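You operate a simulated robot arm through the tools that you are given. There is no shell and no other tool. Be economical: measure what you need, move in short steps, check, and stop when the job is done.

You are at the controls of a simulated robot arm. One attempt, no reset.

TASK
Set the third stop to come out in about one second.
Fine: open the air, try it, set its flow knob and leave the air open and the stop out.

It is judged by the outcome, as a careful person would: the job done as asked, and still so three seconds after it is handed in. It fails if anything else is knocked over, pushed out of place, dropped, spilled or broken.

THE ROBOT
A 7-joint arm with a two-finger gripper, hanging from a carriage that runs on a rail from [0.2, 186.3] to [-0.1, -101.7] (x, y) and turns from -418 to 270 degrees about z. Base frame: it is fixed where the carriage stands at the start and does not move with it; the origin is on the floor, on the carriage's upright axis, x ahead of it, y to its left, z up. Units: cm, degrees, N and s.
With the tool pointing down near the work surface it reaches from about 10 to 48 cm from the robot's upright axis, wherever it stands. Its first joint turns from -166.0 to 166.0 degrees. Places, roughly: conveyor air valve [40, -10, 70]; first stop key [40, -40, 60]; flow knob [30, -90, 70]; second stop key [40, -70, 60]; third stop [40, -90, 70]; third stop key [40, -100, 60]. Payload 1.37 kg.
The tool frame sits at the grasp point between the pads (the TCP): z along the fingers, y along the line on which they close. The tips reach 1.6 cm beyond it. The gripper opens to 9.2 cm. The gripper's body begins 7.4 cm behind the TCP.
Orientation is told as [roll, pitch, yaw] about the base's x, y, z axes, in that order, counted from this pose: with the fingers straight down and closing along the base's y, the tool's x points along the base's -x, its y along +y and its z along -z.

THE INTERFACE
- The arm moves only by the tool jog_arm. Its argument "targets" is a list of rows, each a list of 7 numbers: the turn, a rotation vector about the tool's x, y, z in units of 6 degrees (1.0 is 6 degrees), then the shift along the tool's x, y, z in units of 40 mm (1.0 is 40 mm), then the closure, from 0 (fully open) to 1 (shut). In form: [[ax, ay, az, dx, dy, dz, fingers], ...]. A call has 1 to 12 rows; each row shifts and turns the commanded pose from where the row before left it, along the tool's axes as they then stand. A call with a number of a shift or a turn outside -1 to 1 is refused whole. Rows are played at 5 a second. More than 5 cm and 8.6 degrees between two rows, or a gripper value outside its range, and nothing of the call is played. Where a pose cannot be reached the arm comes as near as it can. A force on the tool above 40 N (or 10 N above the force at the start of the call, whichever is more), or a blocked arm, ends the call early, and 0.2 s more pass. The fingers move at their own pace and stop on an object; they squeeze with about 26 N. The grip force told is the motor's: it shows also when the fingers shut on nothing. Time passes only in rows, and 0.2 s behind the last, so rows that do not move let the fingers close. It gives the time, the measured TCP pose, the force on the tool (base axes), the opening and the grip force at its end, in the units of the frame above (readings bear some noise), with the torque about the TCP (base axes, N m) and any sound that the robot's microphone picked up.
- Cameras (640 x 400 px; columns grow to the right, rows downward): "scene" is now at [21.12, -6.1, 145.66]; the picture's right is [-0.98, -0.20, 0.00], its down [-0.18, 0.88, -0.44] and it looks along [0.09, -0.44, -0.90] (base axes); focal length 294 px, centre (320, 200). "wrist" rides on the gripper at [7.1, 1.9, -11.1] in the tool frame; the picture's right is [-0.26, 0.97, 0.00], its down [-0.78, -0.21, -0.59] and it looks along [-0.57, -0.15, 0.81] (tool axes); focal length 280 px, centre (320, 200). There is no depth. A picture from a camera that has moved, and an enlarged one, comes with that camera's place and axes in the base frame and with its lens.
- get_image(camera): a new picture of that camera. The clock stands still meanwhile.
- slide_trunk(by): slides the trunk up (or, below 0, down) by that many cm; the arm and the scene camera ride with it, the base frame stays. It gives what a move gives, with no picture.
- roll_base(legs): drives the robot by 1 to 6 legs, each [ahead, left, turn to the left] in cm, cm and degrees, along the robot's own axes; the way and the turn of a leg run together, so that a leg with both is an arc; at most 150 cm and 180 degrees a leg. The arm and the cameras ride along, it lands a little off, and it stops where it bumps. It keeps to its track: a leg is cut to what the track allows. It gives what a move gives.
- aim_head(pan, tilt): turns the head with the scene camera to pan (to the left, within 155 degrees either way) and tilt (down, from -29 to 69), counted from straight ahead of the robot. It gives what a move gives.
- close_up(camera, box): a new picture of the part [left, top, right, bottom] of that camera's present view, enlarged. The clock stands still meanwhile.
- finish_job(): hands the job in; it is judged then, once.

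Go step by step. Nothing tells you exact positions but the pictures and the camera data: compare them with the known pose of the tool, close in by small moves and look again before you grip or let go. The budget is 120 turns and 98 pictures, counting those below and the enlarged ones. Unless the task says otherwise, let go and move clear before handing in, and close with one line.

The tools are called after ">>>" as name(argument=value, ...) on one line, values as JSON. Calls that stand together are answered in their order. jog_arm: Moves the arm, as the interface text tells. Its arguments: {"type":"object","properties":{"targets":{"type":"array","items":{"type":"array","items":{"type":"number"}}}},"required":["targets"]} The other tools are called the same way: slide_trunk (by) slides the trunk up or down; roll_base (legs) drives the base; aim_head (pan, tilt) turns the head that bears the scene camera; get_image (camera) takes a picture; close_up (camera, box) takes an enlarged picture of a part of a camera's view; finish_job () hands the job in.

At the start:

```text
t: 0.0
tcp_pos: [14.35, -33.56, 91.13]
ee_rot: [0.0, -0.1, 0.1]
contact_force: [-0.3, -0.2, -1.0]
torque: [-0.02, -0.02, -0.04]
width: 9.17
grip_force: 0.0
trunk travel left (down, up): [-27.5, 38.5]
robot x, y, heading: [-0.32, -0.22, 0.0]
head pan, tilt: [-78.5, 63.6]
```

scene: 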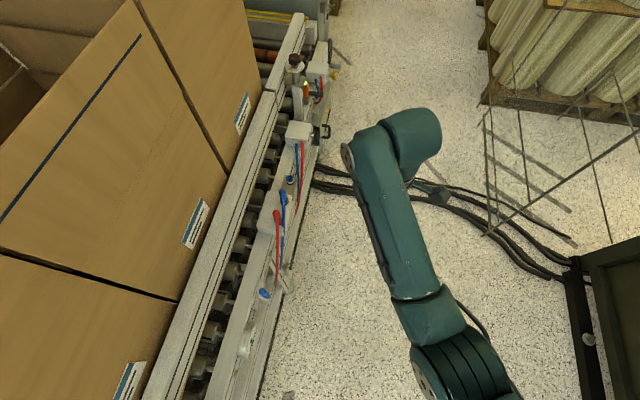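
wrist: 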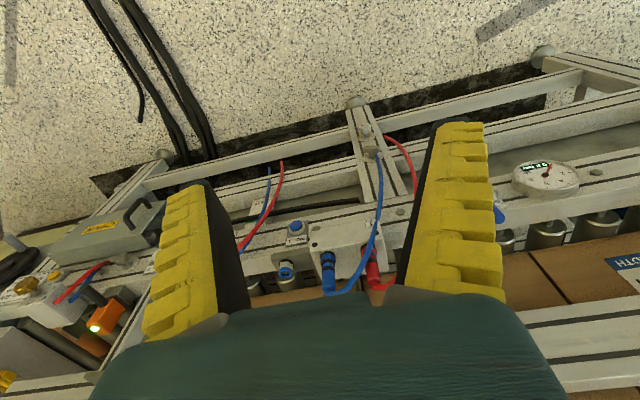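

I see a conveyor on the robot's ahead (+x) side with a valve, stops and hoses. I look closer at the valve area and at the third stop first.

>>> close_up(camera="scene", box=[220, 20, 360, 120])

>>> close_up(camera="scene", box=[200, 110, 360, 320])

>>> aim_head(pan=-30, tilt=60)

>>> get_image(camera="scene")

```text
4.00 times, centred on (290, 70) of scene
camera zoom: at [21.12, -6.1, 145.66], right [-0.98, -0.2, 0.0], down [-0.18, 0.88, -0.44], along [0.09, -0.44, -0.9], focal length 1175 px, centre (440, 720)
```

zoom: 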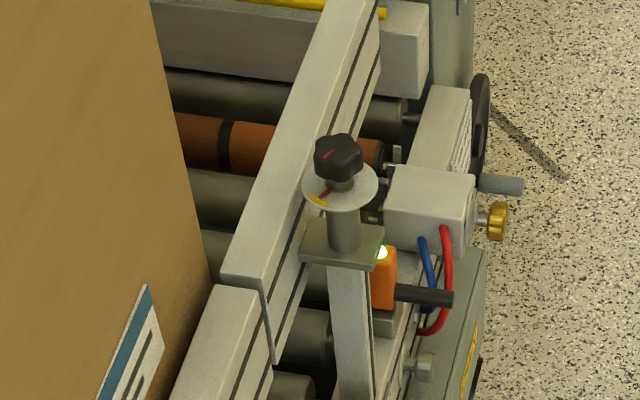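

```text
1.90 times, centred on (280, 215) of scene
camera zoom: at [21.12, -6.1, 145.66], right [-0.98, -0.2, 0.0], down [-0.18, 0.88, -0.44], along [0.09, -0.44, -0.9], focal length 560 px, centre (396, 171)
```

zoom: 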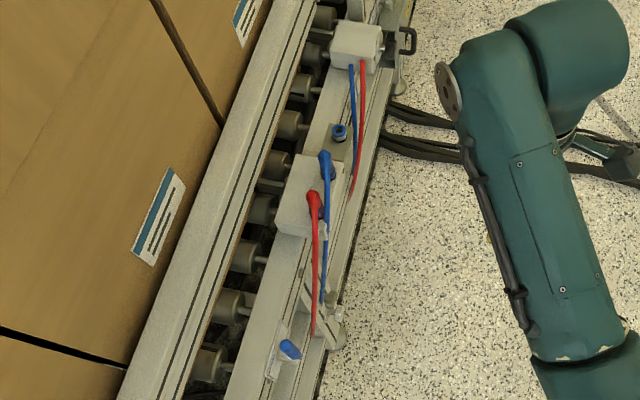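

```text
t: 1.2
tcp_pos: [14.39, -33.53, 90.91]
ee_rot: [0.1, 0.1, 0.1]
contact_force: [0.5, 0.1, 1.1]
torque: [0.03, 0.0, -0.03]
width: 9.21
grip_force: 0.2
trunk travel left (down, up): [-27.5, 38.5]
robot x, y, heading: [-0.11, -0.06, 0.0]
head pan, tilt: [-30.0, 60.0]
```

```text
93 pictures are left
camera scene: at [25.64, -3.33, 146.07], right [-0.5, -0.87, 0.0], down [-0.75, 0.43, -0.5], along [0.43, -0.25, -0.87], focal length 294 px, centre (320, 200)
```

scene: 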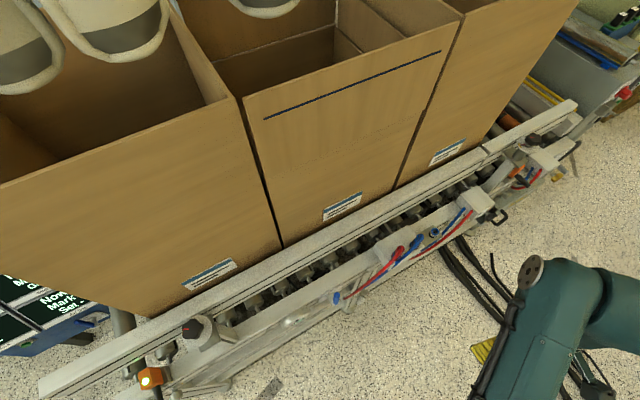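

>>> close_up(camera="scene", box=[270, 180, 520, 340])

>>> close_up(camera="scene", box=[40, 280, 280, 400])

>>> close_up(camera="wrist", box=[0, 180, 180, 400])

>>> close_up(camera="wrist", box=[480, 130, 640, 250])

```text
2.50 times, centred on (395, 260) of scene
camera zoom: at [25.64, -3.33, 146.07], right [-0.5, -0.87, 0.0], down [-0.75, 0.43, -0.5], along [0.43, -0.25, -0.87], focal length 734 px, centre (132, 50)
```

zoom: 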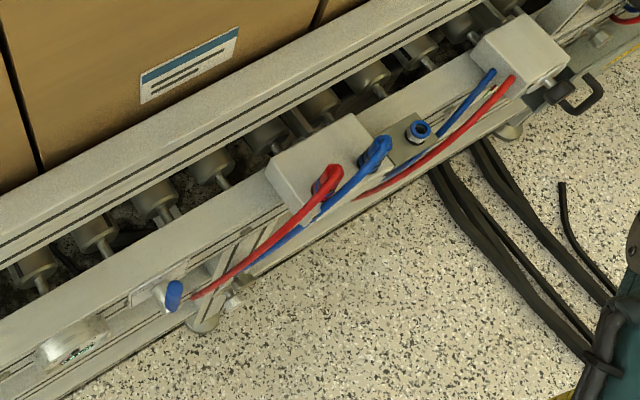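

```text
2.67 times, centred on (160, 340) of scene
camera zoom: at [25.64, -3.33, 146.07], right [-0.5, -0.87, 0.0], down [-0.75, 0.43, -0.5], along [0.43, -0.25, -0.87], focal length 783 px, centre (747, -173)
```

zoom: 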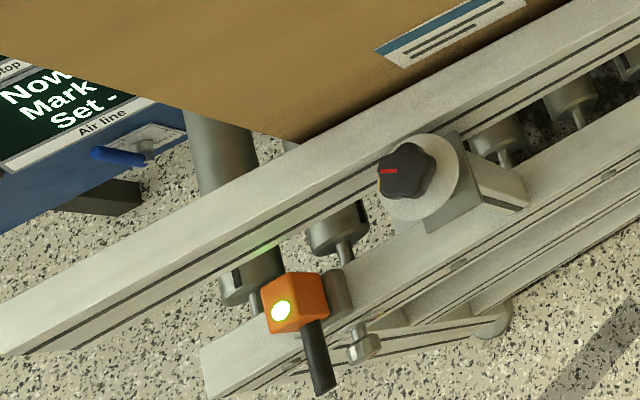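

```text
1.82 times, centred on (90, 290) of wrist
camera zoom: at [7.22, -31.63, 102.11], right [0.26, 0.96, 0.0], down [0.78, -0.21, 0.59], along [0.57, -0.15, -0.81], focal length 510 px, centre (738, 36)
```

zoom: 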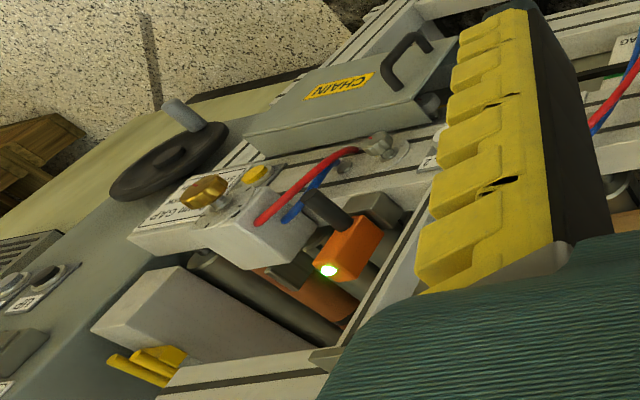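

```text
3.33 times, centred on (560, 190) of wrist
camera zoom: at [7.22, -31.63, 102.11], right [0.26, 0.96, 0.0], down [0.78, -0.21, 0.59], along [0.57, -0.15, -0.81], focal length 935 px, centre (-480, 233)
```

zoom: 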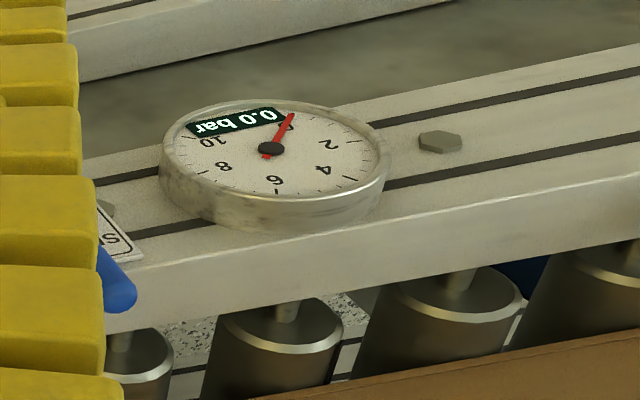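

The air valve is the blue lever near the gauge (0.0 bar). I bring the wrist over to it and look.

>>> jog_arm(targets=[[0, 0, 0, 0, 1, 0, 0], [0, 0, 0, 0, 1, 0, 0], [0, 0, 0, 0, 1, 0, 0], [0, 0, 0, 0, 1, 0, 0], [0, 0, 0, 0, 1, 0, 0]])

>>> get_image(camera="wrist")

>>> get_image(camera="scene")

```text
t: 2.4
tcp_pos: [15.35, -14.37, 89.85]
ee_rot: [-0.2, -0.1, -0.1]
contact_force: [0.7, 0.1, -0.7]
torque: [0.02, 0.0, 0.01]
width: 9.17
grip_force: 0.1
out of reach, approached as far as the arm can: row 5
trunk travel left (down, up): [-27.5, 38.5]
robot x, y, heading: [-0.21, -0.2, 0.2]
head pan, tilt: [-30.0, 60.0]
```

```text
88 pictures are left
camera wrist: at [8.27, -12.35, 100.9], right [0.26, 0.96, 0.0], down [0.78, -0.21, 0.59], along [0.57, -0.16, -0.81], focal length 280 px, centre (320, 200)
```

wrist: 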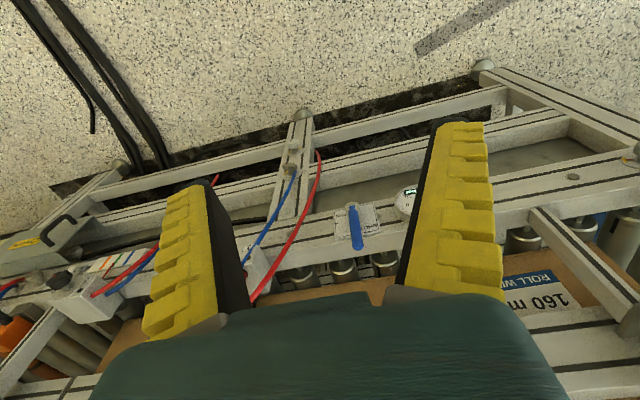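

```text
87 pictures are left
camera scene: at [25.66, -3.33, 146.08], right [-0.5, -0.87, 0.0], down [-0.75, 0.43, -0.5], along [0.43, -0.25, -0.87], focal length 294 px, centre (320, 200)
```

scene: 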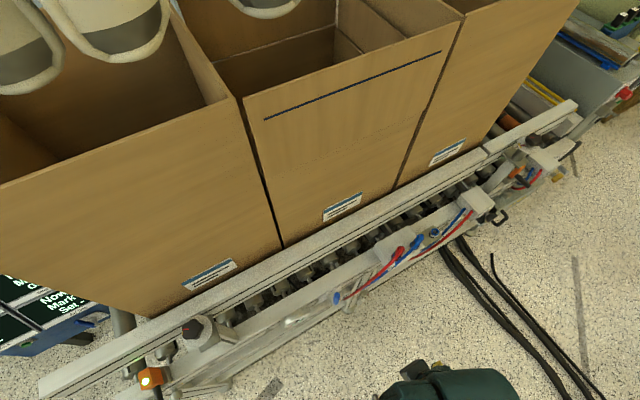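

>>> close_up(camera="wrist", box=[300, 170, 420, 270])

>>> close_up(camera="scene", box=[270, 270, 380, 340])

>>> close_up(camera="wrist", box=[0, 190, 180, 340])

```text
4.00 times, centred on (360, 220) of wrist
camera zoom: at [8.27, -12.35, 100.9], right [0.26, 0.96, 0.0], down [0.78, -0.21, 0.59], along [0.57, -0.16, -0.81], focal length 1122 px, centre (160, 120)
```

zoom: 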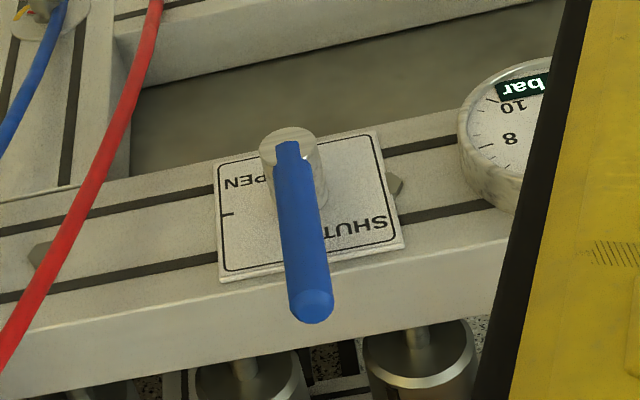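

```text
5.71 times, centred on (325, 305) of scene
camera zoom: at [25.66, -3.33, 146.08], right [-0.5, -0.87, 0.0], down [-0.75, 0.43, -0.5], along [0.43, -0.25, -0.87], focal length 1678 px, centre (291, -400)
```

zoom: 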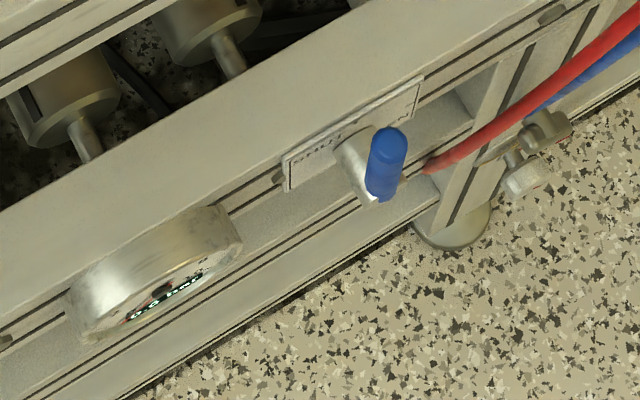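

```text
2.67 times, centred on (90, 265) of wrist
camera zoom: at [8.27, -12.35, 100.9], right [0.26, 0.96, 0.0], down [0.78, -0.21, 0.59], along [0.57, -0.16, -0.81], focal length 748 px, centre (933, 27)
```

zoom: 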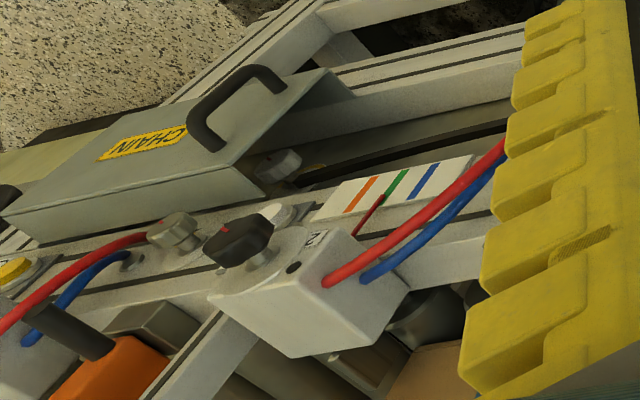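

The lever points up (SHUT); OPEN is 90° toward -y. Pivot is about (37,-14.9,64.5), tip z about 72.7. I close the fingers and move beside it on the +y side.

>>> jog_arm(targets=[[0, 0, 0, -1, 0.2, 0, 1], [0, 0, 0, -1, 0.2, 0, 1], [0, 0, 0, -1, 0.2, 0, 1], [0, 0, 0, -1, 0.2, 0, 1], [0, 0, 0, -1, 0.2, 0, 1], [0, 0, 0, 0, 0, 1, 1], [0, 0, 0, 0, 0, 1, 1], [0, 0, 0, 0, 0, 1, 1]])

>>> get_image(camera="wrist")

>>> close_up(camera="scene", box=[240, 220, 440, 345])

```text
t: 4.2
tcp_pos: [35.59, -10.43, 77.81]
ee_rot: [-0.1, 0.0, 0.0]
contact_force: [-0.1, -0.1, 0.1]
torque: [-0.02, 0.0, -0.02]
width: 0.0
grip_force: 25.9
trunk travel left (down, up): [-27.5, 38.5]
robot x, y, heading: [-0.01, -0.24, 0.0]
head pan, tilt: [-30.0, 60.0]
```

```text
83 pictures are left
camera wrist: at [28.23, -8.35, 88.88], right [0.26, 0.96, 0.0], down [0.78, -0.21, 0.59], along [0.57, -0.15, -0.81], focal length 280 px, centre (320, 200)
```

wrist: 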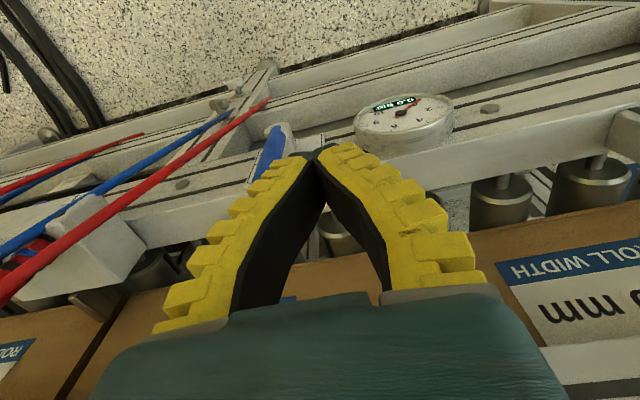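

```text
3.20 times, centred on (340, 282) of scene
camera zoom: at [25.64, -3.32, 146.08], right [-0.5, -0.87, 0.0], down [-0.75, 0.43, -0.5], along [0.43, -0.25, -0.87], focal length 940 px, centre (256, -64)
```

zoom: 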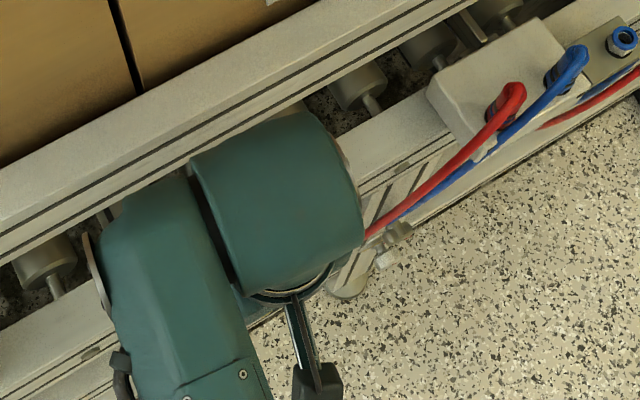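

>>> jog_arm(targets=[[0, 0, 0, -0.15, 0, 1, 1], [0, 0, 0, 0, 0, 0.63, 1], [0, 0, 0, 0, -0.575, 0, 1], [0, 0, 0, 0, -0.425, 0, 1], [0, 0, 0, 0, -0.425, -0.05, 1]])

>>> get_image(camera="wrist")

```text
t: 5.4
tcp_pos: [35.86, -16.08, 71.49]
ee_rot: [-0.1, 0.0, 0.0]
contact_force: [0.6, 0.6, 1.1]
torque: [0.02, 0.04, 0.01]
width: 0.0
grip_force: 25.9
trunk travel left (down, up): [-27.5, 38.5]
robot x, y, heading: [-0.2, -0.03, 0.3]
head pan, tilt: [-30.0, 60.0]
```

```text
81 pictures are left
camera wrist: at [28.73, -14.12, 82.62], right [0.26, 0.97, 0.0], down [0.78, -0.21, 0.59], along [0.57, -0.15, -0.81], focal length 280 px, centre (320, 200)
```

wrist: 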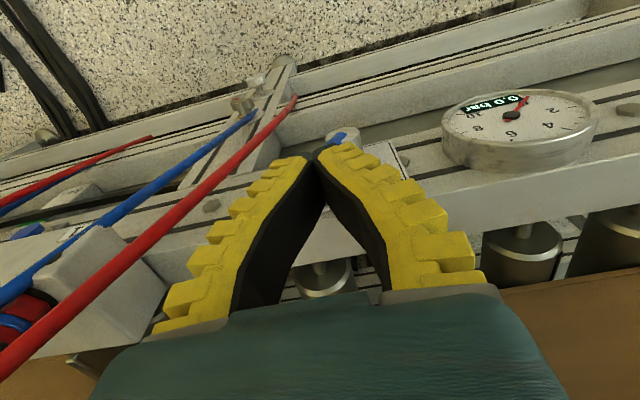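

>>> close_up(camera="wrist", box=[260, 90, 420, 190])

```text
4.00 times, centred on (340, 140) of wrist
camera zoom: at [28.73, -14.12, 82.62], right [0.26, 0.97, 0.0], down [0.78, -0.21, 0.59], along [0.57, -0.15, -0.81], focal length 1122 px, centre (240, 440)
```

zoom: 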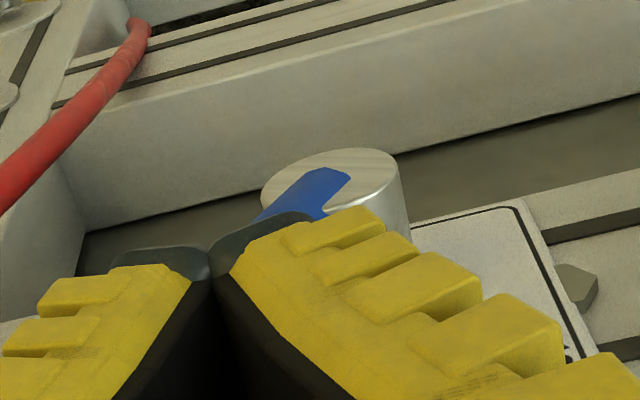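

The lever is turning with the push; I continue the arc.

>>> jog_arm(targets=[[0, 0, 0, 0, -0.375, 0.125, 1], [0, 0, 0, 0, -0.3, 0.275, 1], [0, 0, 0, 0, -0.275, 0.4, 1], [0, 0, 0, 0, -0.1, 0.4, 1]])

>>> get_image(camera="wrist")

```text
t: 6.4
tcp_pos: [35.91, -20.23, 66.65]
ee_rot: [0.1, -0.1, -0.1]
contact_force: [0.5, 0.0, 0.0]
torque: [0.0, -0.01, -0.02]
width: 0.01
grip_force: 25.4
trunk travel left (down, up): [-27.5, 38.5]
robot x, y, heading: [0.21, -0.19, -0.5]
head pan, tilt: [-30.0, 60.0]
```

```text
79 pictures are left
camera wrist: at [28.76, -18.25, 77.68], right [0.26, 0.97, 0.0], down [0.78, -0.21, 0.59], along [0.57, -0.15, -0.81], focal length 280 px, centre (320, 200)
```

wrist: 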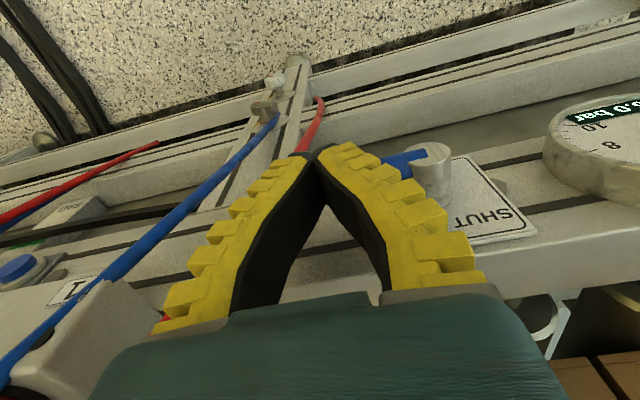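

>>> jog_arm(targets=[[0, 0, 0, 0, 0, -1, 1], [0, 0, 0, 0, 0, -1, 1], [0, 0, 0, 0, 0, -1, 1], [0, 0, 0, 1, 0, 0, 1], [0, 0, 0, 1, 0.5, 0, 1]])

>>> get_image(camera="wrist")

```text
t: 7.6
tcp_pos: [27.87, -18.44, 78.42]
ee_rot: [0.0, -0.1, 0.0]
contact_force: [0.2, -0.6, 0.1]
torque: [0.0, 0.03, 0.03]
width: 0.01
grip_force: 25.9
trunk travel left (down, up): [-27.5, 38.5]
robot x, y, heading: [0.13, -0.4, -0.2]
head pan, tilt: [-30.0, 60.0]
```

```text
78 pictures are left
camera wrist: at [20.78, -16.36, 89.61], right [0.26, 0.97, 0.0], down [0.78, -0.21, 0.59], along [0.57, -0.15, -0.81], focal length 280 px, centre (320, 200)
```

wrist: 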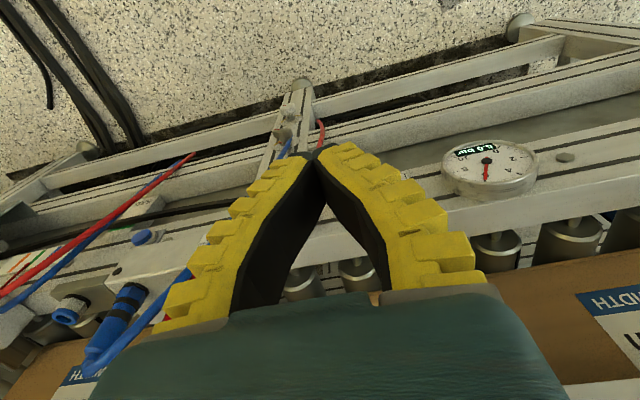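

Air is open: the gauge reads about 6 bar. Now I retract, raise and drive along the rail to the third stop.

>>> jog_arm(targets=[[0, 0, 0, 0, 0, -1, 0.5], [0, 0, 0, 0, 0, -1, 0.5], [0, 0, 0, 0, 0, -1, 0.5], [0, 0, 0, 0, 0, -1, 0.5], [0, 0, 0, 1, 0, 0, 0.5], [0, 0, 0, 1, 0, 0, 0.5]])

>>> roll_base(legs=[[0, -65, 0]])

>>> get_image(camera="wrist")

>>> get_image(camera="scene")

```text
t: 9.0
tcp_pos: [20.54, -18.44, 92.0]
ee_rot: [0.0, -0.3, 0.0]
contact_force: [-0.5, 0.7, -1.1]
torque: [-0.02, 0.02, -0.01]
width: 4.87
grip_force: 2.5
out of reach, approached as far as the arm can: row 4, 5
trunk travel left (down, up): [-27.5, 38.5]
robot x, y, heading: [0.11, -0.04, 0.1]
head pan, tilt: [-30.0, 60.0]
```

```text
t: 12.6
tcp_pos: [20.71, -83.35, 91.97]
ee_rot: [-0.3, -0.2, 0.5]
contact_force: [0.8, 0.2, -0.6]
torque: [0.01, 0.0, 0.01]
width: 4.92
grip_force: 2.5
trunk travel left (down, up): [-27.5, 38.5]
robot x, y, heading: [-0.09, -65.13, 1.0]
head pan, tilt: [-30.0, 60.0]
```

```text
77 pictures are left
camera wrist: at [13.48, -81.4, 103.14], right [0.25, 0.97, 0.0], down [0.78, -0.2, 0.59], along [0.57, -0.15, -0.81], focal length 280 px, centre (320, 200)
```

wrist: 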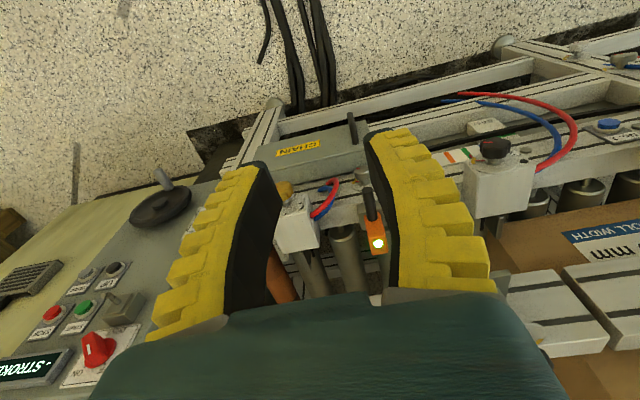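

```text
76 pictures are left
camera scene: at [25.61, -68.21, 146.07], right [-0.49, -0.87, 0.0], down [-0.75, 0.43, -0.5], along [0.44, -0.25, -0.87], focal length 294 px, centre (320, 200)
```

scene: 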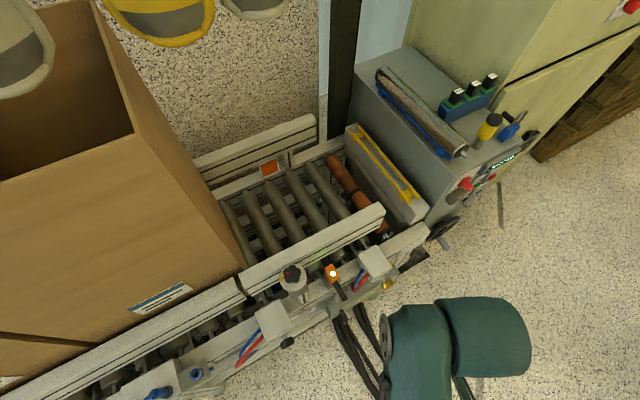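

>>> close_up(camera="wrist", box=[0, 170, 180, 400])

>>> close_up(camera="scene", box=[240, 200, 480, 350])

>>> close_up(camera="wrist", box=[400, 80, 640, 230])

>>> close_up(camera="wrist", box=[240, 120, 400, 260])

>>> close_up(camera="scene", box=[420, 60, 560, 240])

```text
1.74 times, centred on (90, 285) of wrist
camera zoom: at [13.48, -81.4, 103.14], right [0.25, 0.97, 0.0], down [0.78, -0.2, 0.59], along [0.57, -0.15, -0.81], focal length 488 px, centre (720, 52)
```

zoom: 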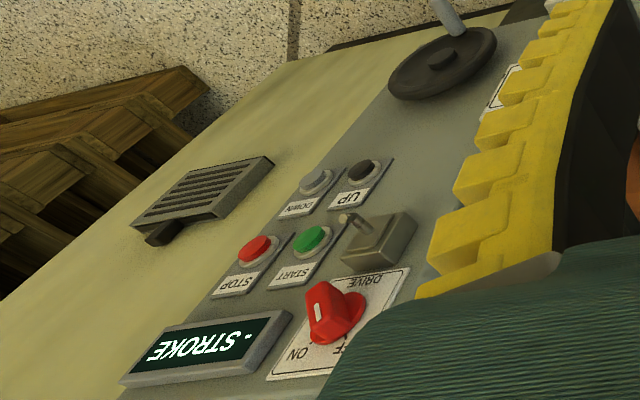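

```text
2.67 times, centred on (360, 275) of scene
camera zoom: at [25.61, -68.21, 146.07], right [-0.49, -0.87, 0.0], down [-0.75, 0.43, -0.5], along [0.44, -0.25, -0.87], focal length 783 px, centre (213, 0)
```

zoom: 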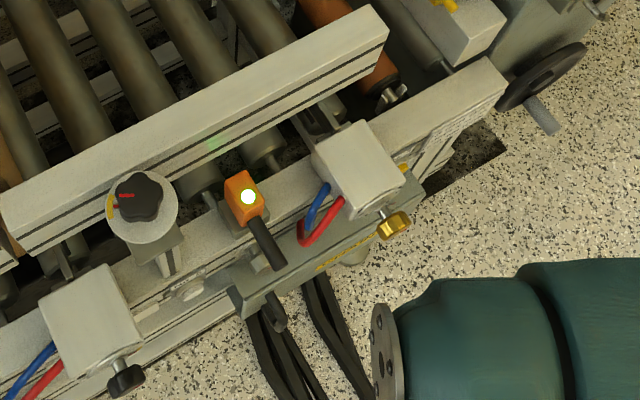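

```text
2.67 times, centred on (520, 155) of wrist
camera zoom: at [13.48, -81.4, 103.14], right [0.25, 0.97, 0.0], down [0.78, -0.2, 0.59], along [0.57, -0.15, -0.81], focal length 748 px, centre (-213, 320)
```

zoom: 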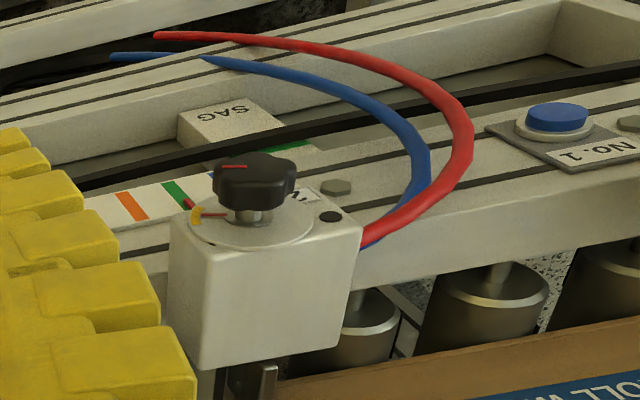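

```text
2.86 times, centred on (320, 190) of wrist
camera zoom: at [13.48, -81.4, 103.14], right [0.25, 0.97, 0.0], down [0.78, -0.2, 0.59], along [0.57, -0.15, -0.81], focal length 801 px, centre (320, 229)
```

zoom: 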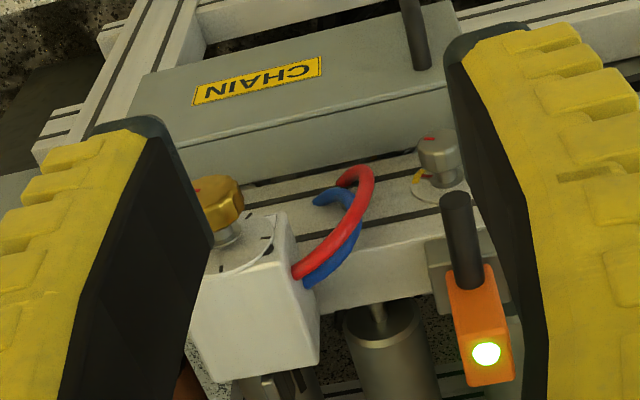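

```text
2.22 times, centred on (490, 150) of scene
camera zoom: at [25.61, -68.21, 146.07], right [-0.49, -0.87, 0.0], down [-0.75, 0.43, -0.5], along [0.44, -0.25, -0.87], focal length 653 px, centre (-58, 311)
```

zoom: 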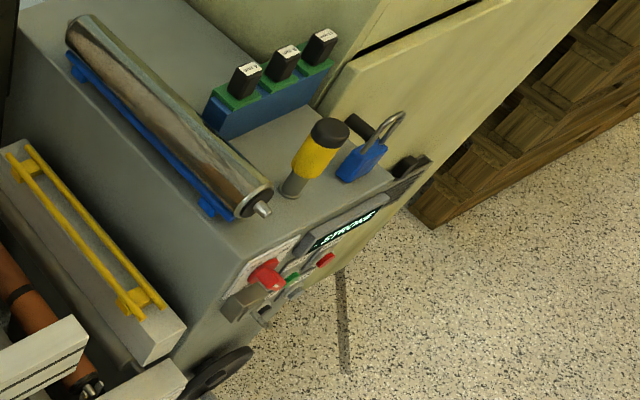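

>>> jog_arm(targets=[[0, 0, 0, 0, -1, 0, 0], [0, 0, 0, 0, -1, 0, 0], [0, 0, 0, 0, -1, 0, 0], [0, 0, 0, 0, -1, 0, 0]])

>>> get_image(camera="wrist")

```text
t: 13.6
tcp_pos: [20.78, -99.57, 92.21]
ee_rot: [-0.2, -0.2, 0.5]
contact_force: [0.6, -0.4, 0.0]
torque: [-0.04, -0.03, -0.01]
width: 9.16
grip_force: 0.0
trunk travel left (down, up): [-27.5, 38.5]
robot x, y, heading: [-0.16, -65.28, 0.7]
head pan, tilt: [-30.0, 60.0]
```

```text
70 pictures are left
camera wrist: at [13.51, -97.58, 103.21], right [0.25, 0.97, 0.0], down [0.78, -0.2, 0.59], along [0.57, -0.15, -0.81], focal length 280 px, centre (320, 200)
```

wrist: 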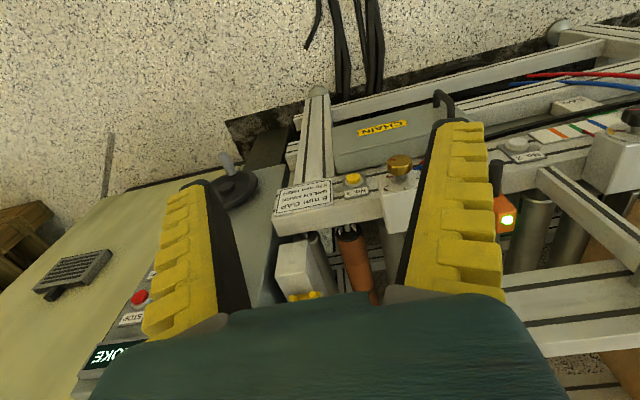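

>>> close_up(camera="wrist", box=[270, 140, 430, 240])

```text
4.00 times, centred on (350, 190) of wrist
camera zoom: at [13.51, -97.58, 103.21], right [0.25, 0.97, 0.0], down [0.78, -0.2, 0.59], along [0.57, -0.15, -0.81], focal length 1122 px, centre (200, 240)
```

zoom: 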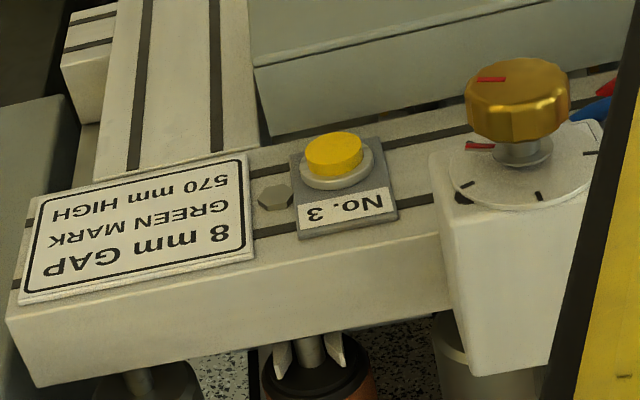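

Third stop: brass knob about (34,-92,70), axis along -x, with the yellow No.3 key at about (38,-98.5,64.5). I swing the tool to horizontal (pointing +x) so I can press the key and turn the knob.

>>> jog_arm(targets=[[0, -1, 0, 0, 0, 0, 0.5], [0, -1, 0, 0, 0, 0, 0.5], [0, -1, 0, 0, 0, 0, 0.5], [0, -1, 0, 0, 0, 0, 0.5], [0, -1, 0, 0, 0, 0, 0.5], [0, -1, 0, 0, 0, 0, 0.5], [0, -1, 0, 0, 0, 0, 0.5]])

```text
t: 15.2
tcp_pos: [20.93, -99.27, 92.08]
ee_rot: [-0.2, -42.4, 0.8]
contact_force: [0.9, 0.1, -0.2]
torque: [0.06, 0.02, 0.0]
width: 4.9
grip_force: 2.4
trunk travel left (down, up): [-27.5, 38.5]
robot x, y, heading: [-0.09, -65.08, 0.8]
head pan, tilt: [-30.0, 60.0]
```

>>> jog_arm(targets=[[0, -1, 0, 0, 0, 0, 0.5], [0, -1, 0, 0, 0, 0, 0.5], [0, -1, 0, 0, 0, 0, 0.5], [0, -1, 0, 0, 0, 0, 0.5], [0, -1, 0, 0, 0, 0, 0.5], [0, -1, 0, 0, 0, 0, 0.5], [0, -1, 0, 0, 0, 0, 0.5], [0, -1, 0, 0, 0, 0, 0.5]])

>>> get_image(camera="wrist")

>>> get_image(camera="scene")

```text
t: 17.0
tcp_pos: [20.83, -99.34, 92.17]
ee_rot: [-143.0, -89.5, 143.5]
contact_force: [-0.6, -0.5, 0.6]
torque: [0.03, 0.02, 0.04]
width: 4.89
grip_force: 2.2
trunk travel left (down, up): [-27.5, 38.5]
robot x, y, heading: [0.3, -65.55, 0.4]
head pan, tilt: [-30.0, 60.0]
```

```text
68 pictures are left
camera wrist: at [9.7, -97.47, 85.09], right [-0.01, 0.97, 0.26], down [-0.59, -0.21, 0.78], along [0.81, -0.14, 0.57], focal length 280 px, centre (320, 200)
```

wrist: 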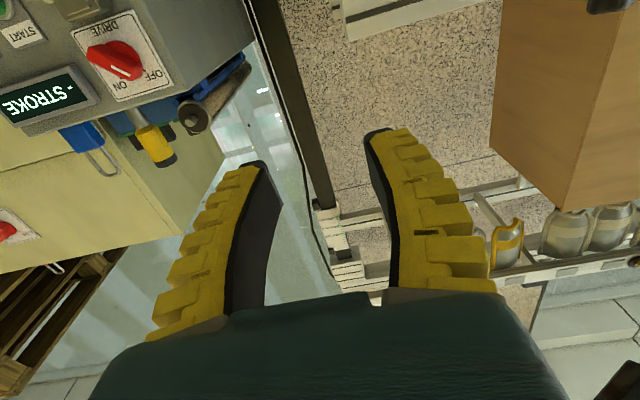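

```text
67 pictures are left
camera scene: at [25.61, -68.2, 146.08], right [-0.49, -0.87, 0.0], down [-0.75, 0.43, -0.5], along [0.44, -0.25, -0.87], focal length 294 px, centre (320, 200)
```

scene: 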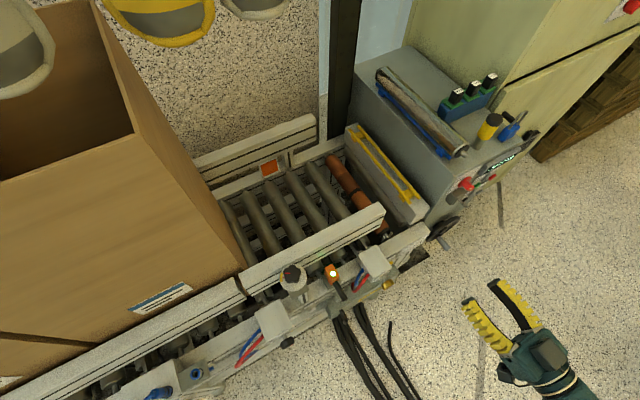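

Horizontal works. I lower the trunk to bring the tool to key height.

>>> slide_trunk(by=-24)

>>> get_image(camera="wrist")

>>> get_image(camera="scene")

```text
t: 19.5
tcp_pos: [20.87, -99.33, 68.17]
ee_rot: [-137.0, -89.8, 137.4]
contact_force: [-0.6, 0.2, 0.7]
torque: [0.0, 0.01, 0.0]
width: 4.91
grip_force: 2.1
trunk travel left (down, up): [-3.5, 62.5]
robot x, y, heading: [-0.37, -65.08, 0.8]
head pan, tilt: [-30.0, 60.0]
```

```text
66 pictures are left
camera wrist: at [9.68, -97.46, 61.08], right [-0.01, 0.97, 0.26], down [-0.59, -0.22, 0.78], along [0.81, -0.14, 0.57], focal length 280 px, centre (320, 200)
```

wrist: 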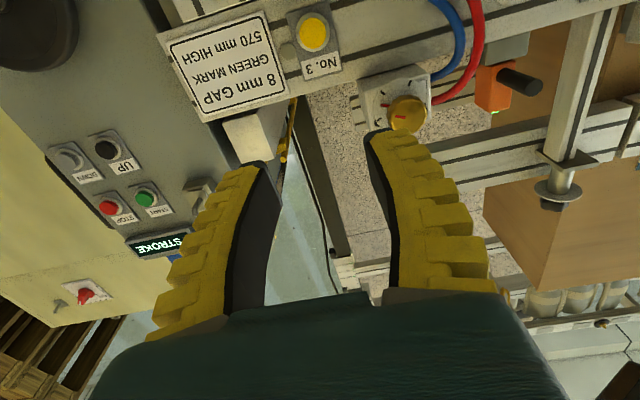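

```text
65 pictures are left
camera scene: at [25.61, -68.2, 122.08], right [-0.49, -0.87, 0.0], down [-0.75, 0.43, -0.5], along [0.44, -0.25, -0.87], focal length 294 px, centre (320, 200)
```

scene: 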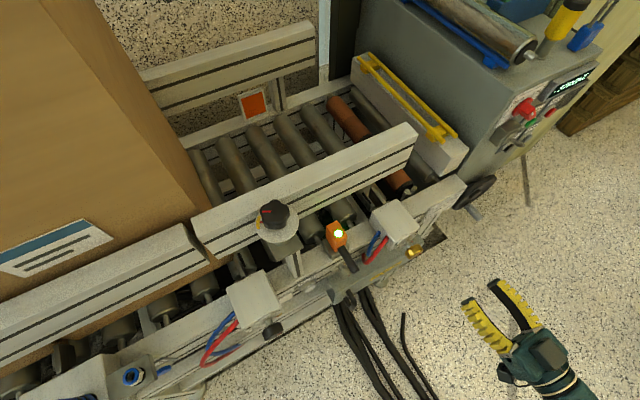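

>>> close_up(camera="wrist", box=[280, 0, 480, 140])

>>> close_up(camera="scene", box=[240, 170, 480, 320])

```text
2.86 times, centred on (380, 70) of wrist
camera zoom: at [9.68, -97.46, 61.08], right [-0.01, 0.97, 0.26], down [-0.59, -0.22, 0.78], along [0.81, -0.14, 0.57], focal length 801 px, centre (149, 571)
```

zoom: 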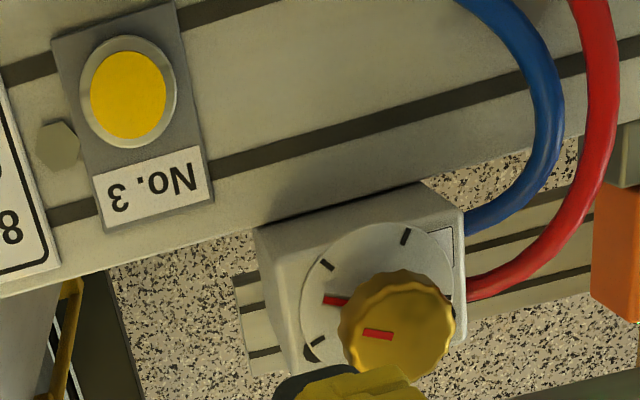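

```text
2.67 times, centred on (360, 245) of scene
camera zoom: at [25.61, -68.2, 122.08], right [-0.49, -0.87, 0.0], down [-0.75, 0.43, -0.5], along [0.44, -0.25, -0.87], focal length 783 px, centre (213, 80)
```

zoom: 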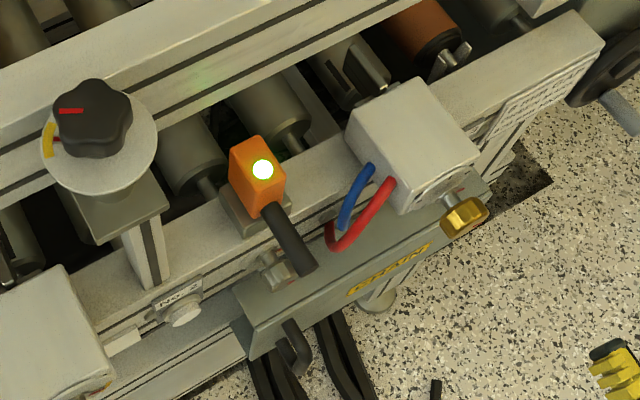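

Key is about (38.6,-98.4,63.6), knob about (33.7,-92.2,71). I close the fingers and approach the key.

>>> jog_arm(targets=[[0, 0, 0, 0.6, 0.11, 0, 1], [0, 0, 0, 0.55, 0.11, 0, 1], [0, 0, 0, 0, 0, 1, 1], [0, 0, 0, 0, 0, 1, 1], [0, 0, 0, 0, 0, 1, 1]])

>>> get_image(camera="wrist")

>>> get_image(camera="scene")

```text
t: 20.7
tcp_pos: [32.86, -98.3, 63.58]
ee_rot: [-136.5, -89.8, 137.2]
contact_force: [1.2, 0.8, 0.2]
torque: [0.01, 0.03, -0.01]
width: 0.01
grip_force: 25.9
trunk travel left (down, up): [-3.5, 62.5]
robot x, y, heading: [-0.46, -64.91, 0.7]
head pan, tilt: [-30.0, 60.0]
```

```text
62 pictures are left
camera wrist: at [21.72, -96.51, 56.47], right [-0.01, 0.97, 0.26], down [-0.59, -0.21, 0.78], along [0.81, -0.14, 0.57], focal length 280 px, centre (320, 200)
```

wrist: 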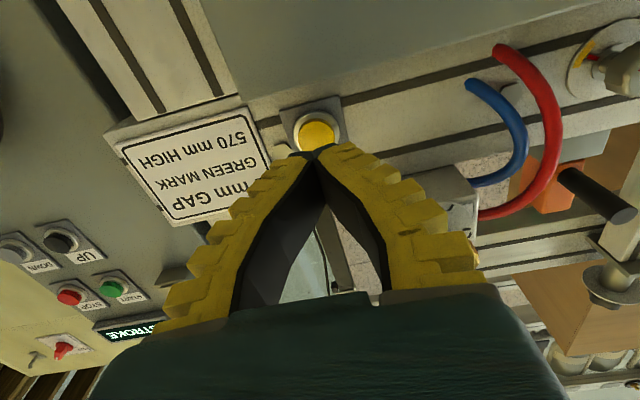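

```text
61 pictures are left
camera scene: at [25.67, -68.22, 122.09], right [-0.49, -0.87, 0.0], down [-0.75, 0.43, -0.5], along [0.44, -0.25, -0.87], focal length 294 px, centre (320, 200)
```

scene: 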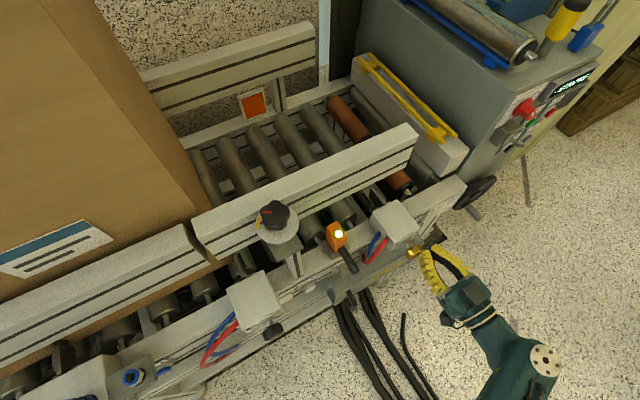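

>>> jog_arm(targets=[[0, 0, 0, 0, 0, 0.75, 1], [0, 0, 0, 0, 0, 0.15, 1], [0, 0, 0, 0, 0, 0.1, 1]])

>>> get_image(camera="wrist")

```text
t: 21.5
tcp_pos: [36.81, -98.26, 63.63]
ee_rot: [-136.3, -89.9, 136.8]
contact_force: [-0.1, 0.3, -0.2]
torque: [-0.01, -0.01, -0.02]
width: 0.0
grip_force: 25.7
trunk travel left (down, up): [-3.5, 62.5]
robot x, y, heading: [-0.34, -64.92, 0.5]
head pan, tilt: [-30.0, 60.0]
```

```text
60 pictures are left
camera wrist: at [25.72, -96.48, 56.52], right [-0.01, 0.97, 0.26], down [-0.59, -0.22, 0.78], along [0.81, -0.14, 0.57], focal length 280 px, centre (320, 200)
```

wrist: 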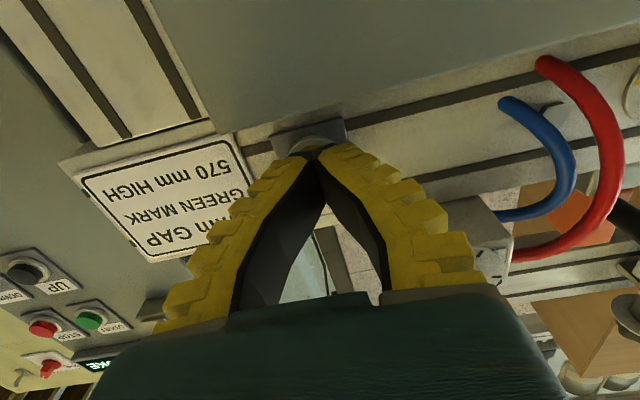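

>>> jog_arm(targets=[[0, 0, 0, 0, 0, 0.1, 1], [0, 0, 0, 0, 0, 0.05, 1]])

>>> close_up(camera="scene", box=[240, 120, 480, 300])

```text
t: 22.1
tcp_pos: [37.37, -98.24, 63.58]
ee_rot: [-136.4, -89.8, 136.9]
contact_force: [-2.0, 0.4, 0.5]
torque: [0.02, 0.05, 0.0]
width: 0.01
grip_force: 26.3
trunk travel left (down, up): [-3.5, 62.5]
robot x, y, heading: [-0.38, -65.1, 0.6]
head pan, tilt: [-30.0, 60.0]
```

```text
2.22 times, centred on (360, 210) of scene
camera zoom: at [25.58, -68.2, 122.07], right [-0.49, -0.87, 0.0], down [-0.75, 0.43, -0.5], along [0.44, -0.25, -0.87], focal length 653 px, centre (231, 178)
```

zoom: 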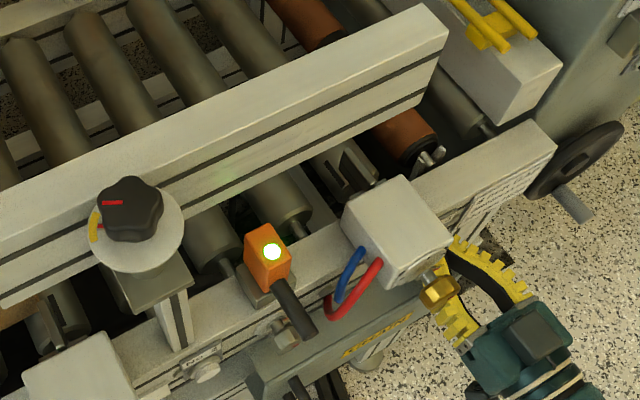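

Contact has started (2 N). I press slightly further and look for the stop's motion.

>>> jog_arm(targets=[[0, 0, 0, 0, 0, 0.05, 1], [0, 0, 0, 0, 0, 0.05, 1]])

>>> close_up(camera="scene", box=[240, 120, 480, 300])

```text
t: 22.7
tcp_pos: [37.63, -98.25, 63.65]
ee_rot: [-133.6, -90.0, 134.2]
contact_force: [-3.2, 0.3, -1.8]
torque: [-0.03, 0.0, 0.0]
width: 0.58
grip_force: 28.0
trunk travel left (down, up): [-3.5, 62.5]
robot x, y, heading: [0.2, -65.24, 0.6]
head pan, tilt: [-30.0, 60.0]
heard: click
```

```text
2.22 times, centred on (360, 210) of scene
camera zoom: at [25.53, -68.18, 122.05], right [-0.49, -0.87, 0.0], down [-0.75, 0.43, -0.5], along [0.43, -0.25, -0.87], focal length 653 px, centre (231, 178)
```

zoom: 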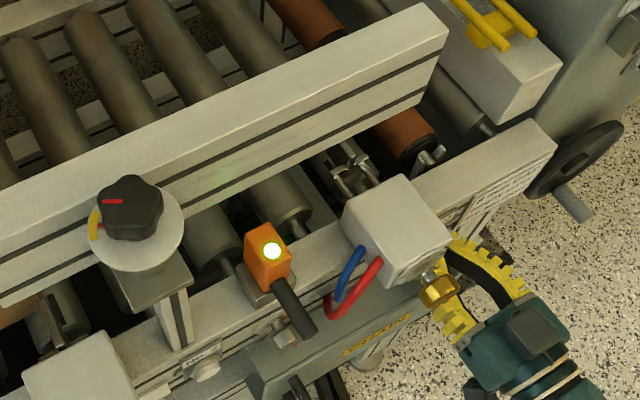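

Click — the stop has begun to move. I back off and watch.

>>> jog_arm(targets=[[0, 0, 0, 0, 0, -0.5, 1]])

>>> close_up(camera="scene", box=[320, 120, 480, 240])

>>> close_up(camera="wrist", box=[0, 230, 200, 380])

```text
t: 23.1
tcp_pos: [35.75, -98.27, 63.57]
ee_rot: [-138.3, -89.8, 138.7]
contact_force: [-0.2, 0.6, 0.7]
torque: [0.0, -0.04, 0.0]
width: 0.0
grip_force: 27.3
trunk travel left (down, up): [-3.5, 62.5]
robot x, y, heading: [-0.02, -65.06, 0.4]
head pan, tilt: [-30.0, 60.0]
```

```text
3.33 times, centred on (400, 180) of scene
camera zoom: at [25.56, -68.18, 122.06], right [-0.49, -0.87, 0.0], down [-0.75, 0.43, -0.5], along [0.43, -0.25, -0.87], focal length 979 px, centre (53, 267)
```

zoom: 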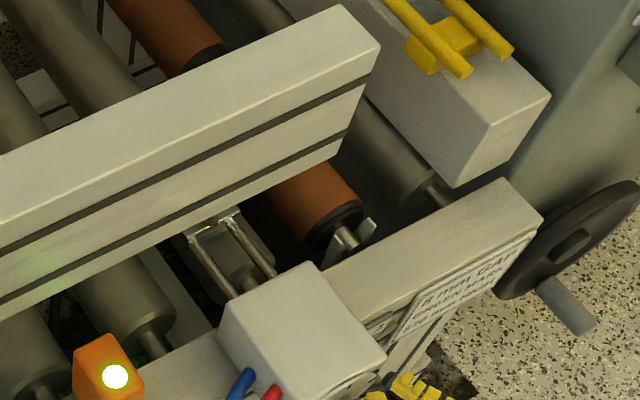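

```text
2.67 times, centred on (100, 305) of wrist
camera zoom: at [24.62, -96.42, 56.49], right [-0.01, 0.97, 0.26], down [-0.59, -0.22, 0.78], along [0.81, -0.14, 0.57], focal length 748 px, centre (907, -80)
```

zoom: 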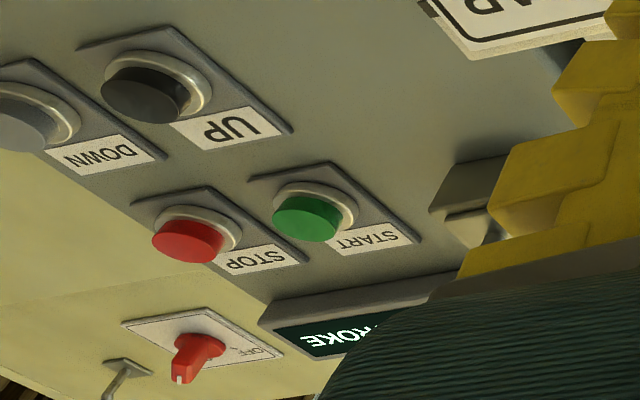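

>>> jog_arm(targets=[[0, 0, 0, 0, 0, 0, 1]])

>>> close_up(camera="scene", box=[320, 120, 480, 240])

```text
t: 23.5
tcp_pos: [35.74, -98.37, 63.57]
ee_rot: [-137.6, -89.8, 138.2]
contact_force: [0.0, 0.5, 0.4]
torque: [-0.01, 0.0, -0.02]
width: 0.0
grip_force: 27.7
trunk travel left (down, up): [-3.5, 62.5]
robot x, y, heading: [-0.29, -65.39, 1.1]
head pan, tilt: [-30.0, 60.0]
```

```text
3.33 times, centred on (400, 180) of scene
camera zoom: at [25.59, -68.2, 122.07], right [-0.49, -0.87, 0.0], down [-0.75, 0.43, -0.5], along [0.44, -0.25, -0.87], focal length 979 px, centre (53, 267)
```

zoom: 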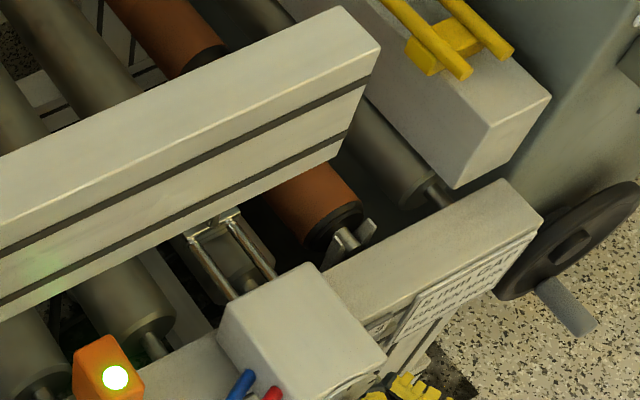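

The stop came out in under ~0.5 s (too fast). I back off and check the knob dial and the display.

>>> jog_arm(targets=[[0, 0, 0, 0, 0, -1, 1], [0, 0, 0, 0, 0, -1, 1], [0, 0, 0, 0, 0, -1, 1]])

>>> get_image(camera="wrist")

```text
t: 24.3
tcp_pos: [23.63, -98.28, 63.7]
ee_rot: [-129.8, -89.8, 130.3]
contact_force: [-1.1, -0.2, -0.2]
torque: [0.01, -0.03, -0.01]
width: 0.0
grip_force: 27.6
trunk travel left (down, up): [-3.5, 62.5]
robot x, y, heading: [-0.33, -64.91, 0.6]
head pan, tilt: [-30.0, 60.0]
```

```text
54 pictures are left
camera wrist: at [12.52, -96.45, 56.57], right [-0.01, 0.97, 0.26], down [-0.59, -0.22, 0.78], along [0.81, -0.14, 0.57], focal length 280 px, centre (320, 200)
```

wrist: 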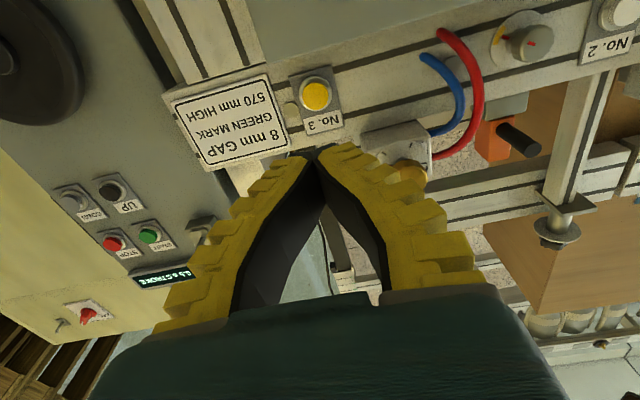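

>>> close_up(camera="wrist", box=[120, 250, 210, 300])

>>> close_up(camera="wrist", box=[340, 100, 450, 200])

```text
7.11 times, centred on (165, 275) of wrist
camera zoom: at [12.52, -96.45, 56.57], right [-0.01, 0.97, 0.26], down [-0.59, -0.22, 0.78], along [0.81, -0.14, 0.57], focal length 1994 px, centre (1422, -333)
```

zoom: 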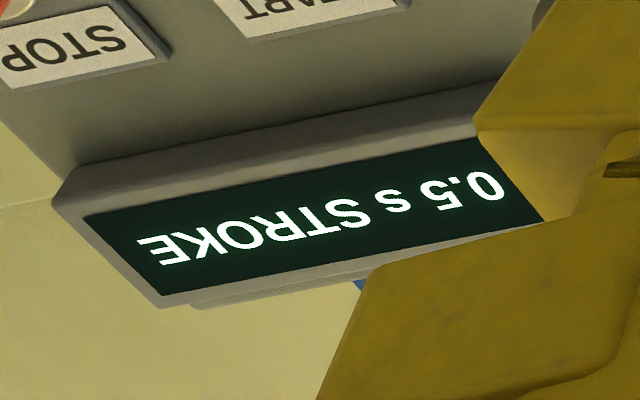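

```text
4.00 times, centred on (395, 150) of wrist
camera zoom: at [12.52, -96.45, 56.57], right [-0.01, 0.97, 0.26], down [-0.59, -0.22, 0.78], along [0.81, -0.14, 0.57], focal length 1122 px, centre (20, 400)
```

zoom: 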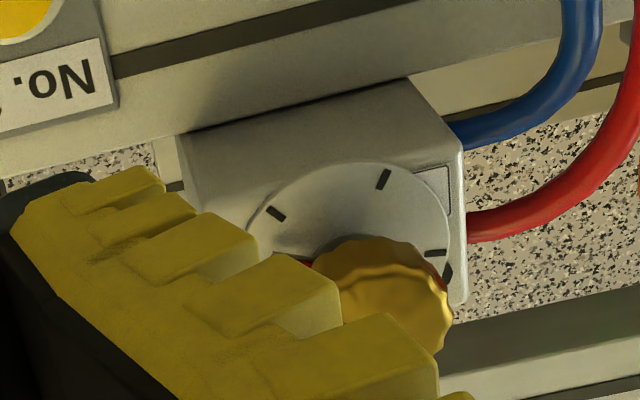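

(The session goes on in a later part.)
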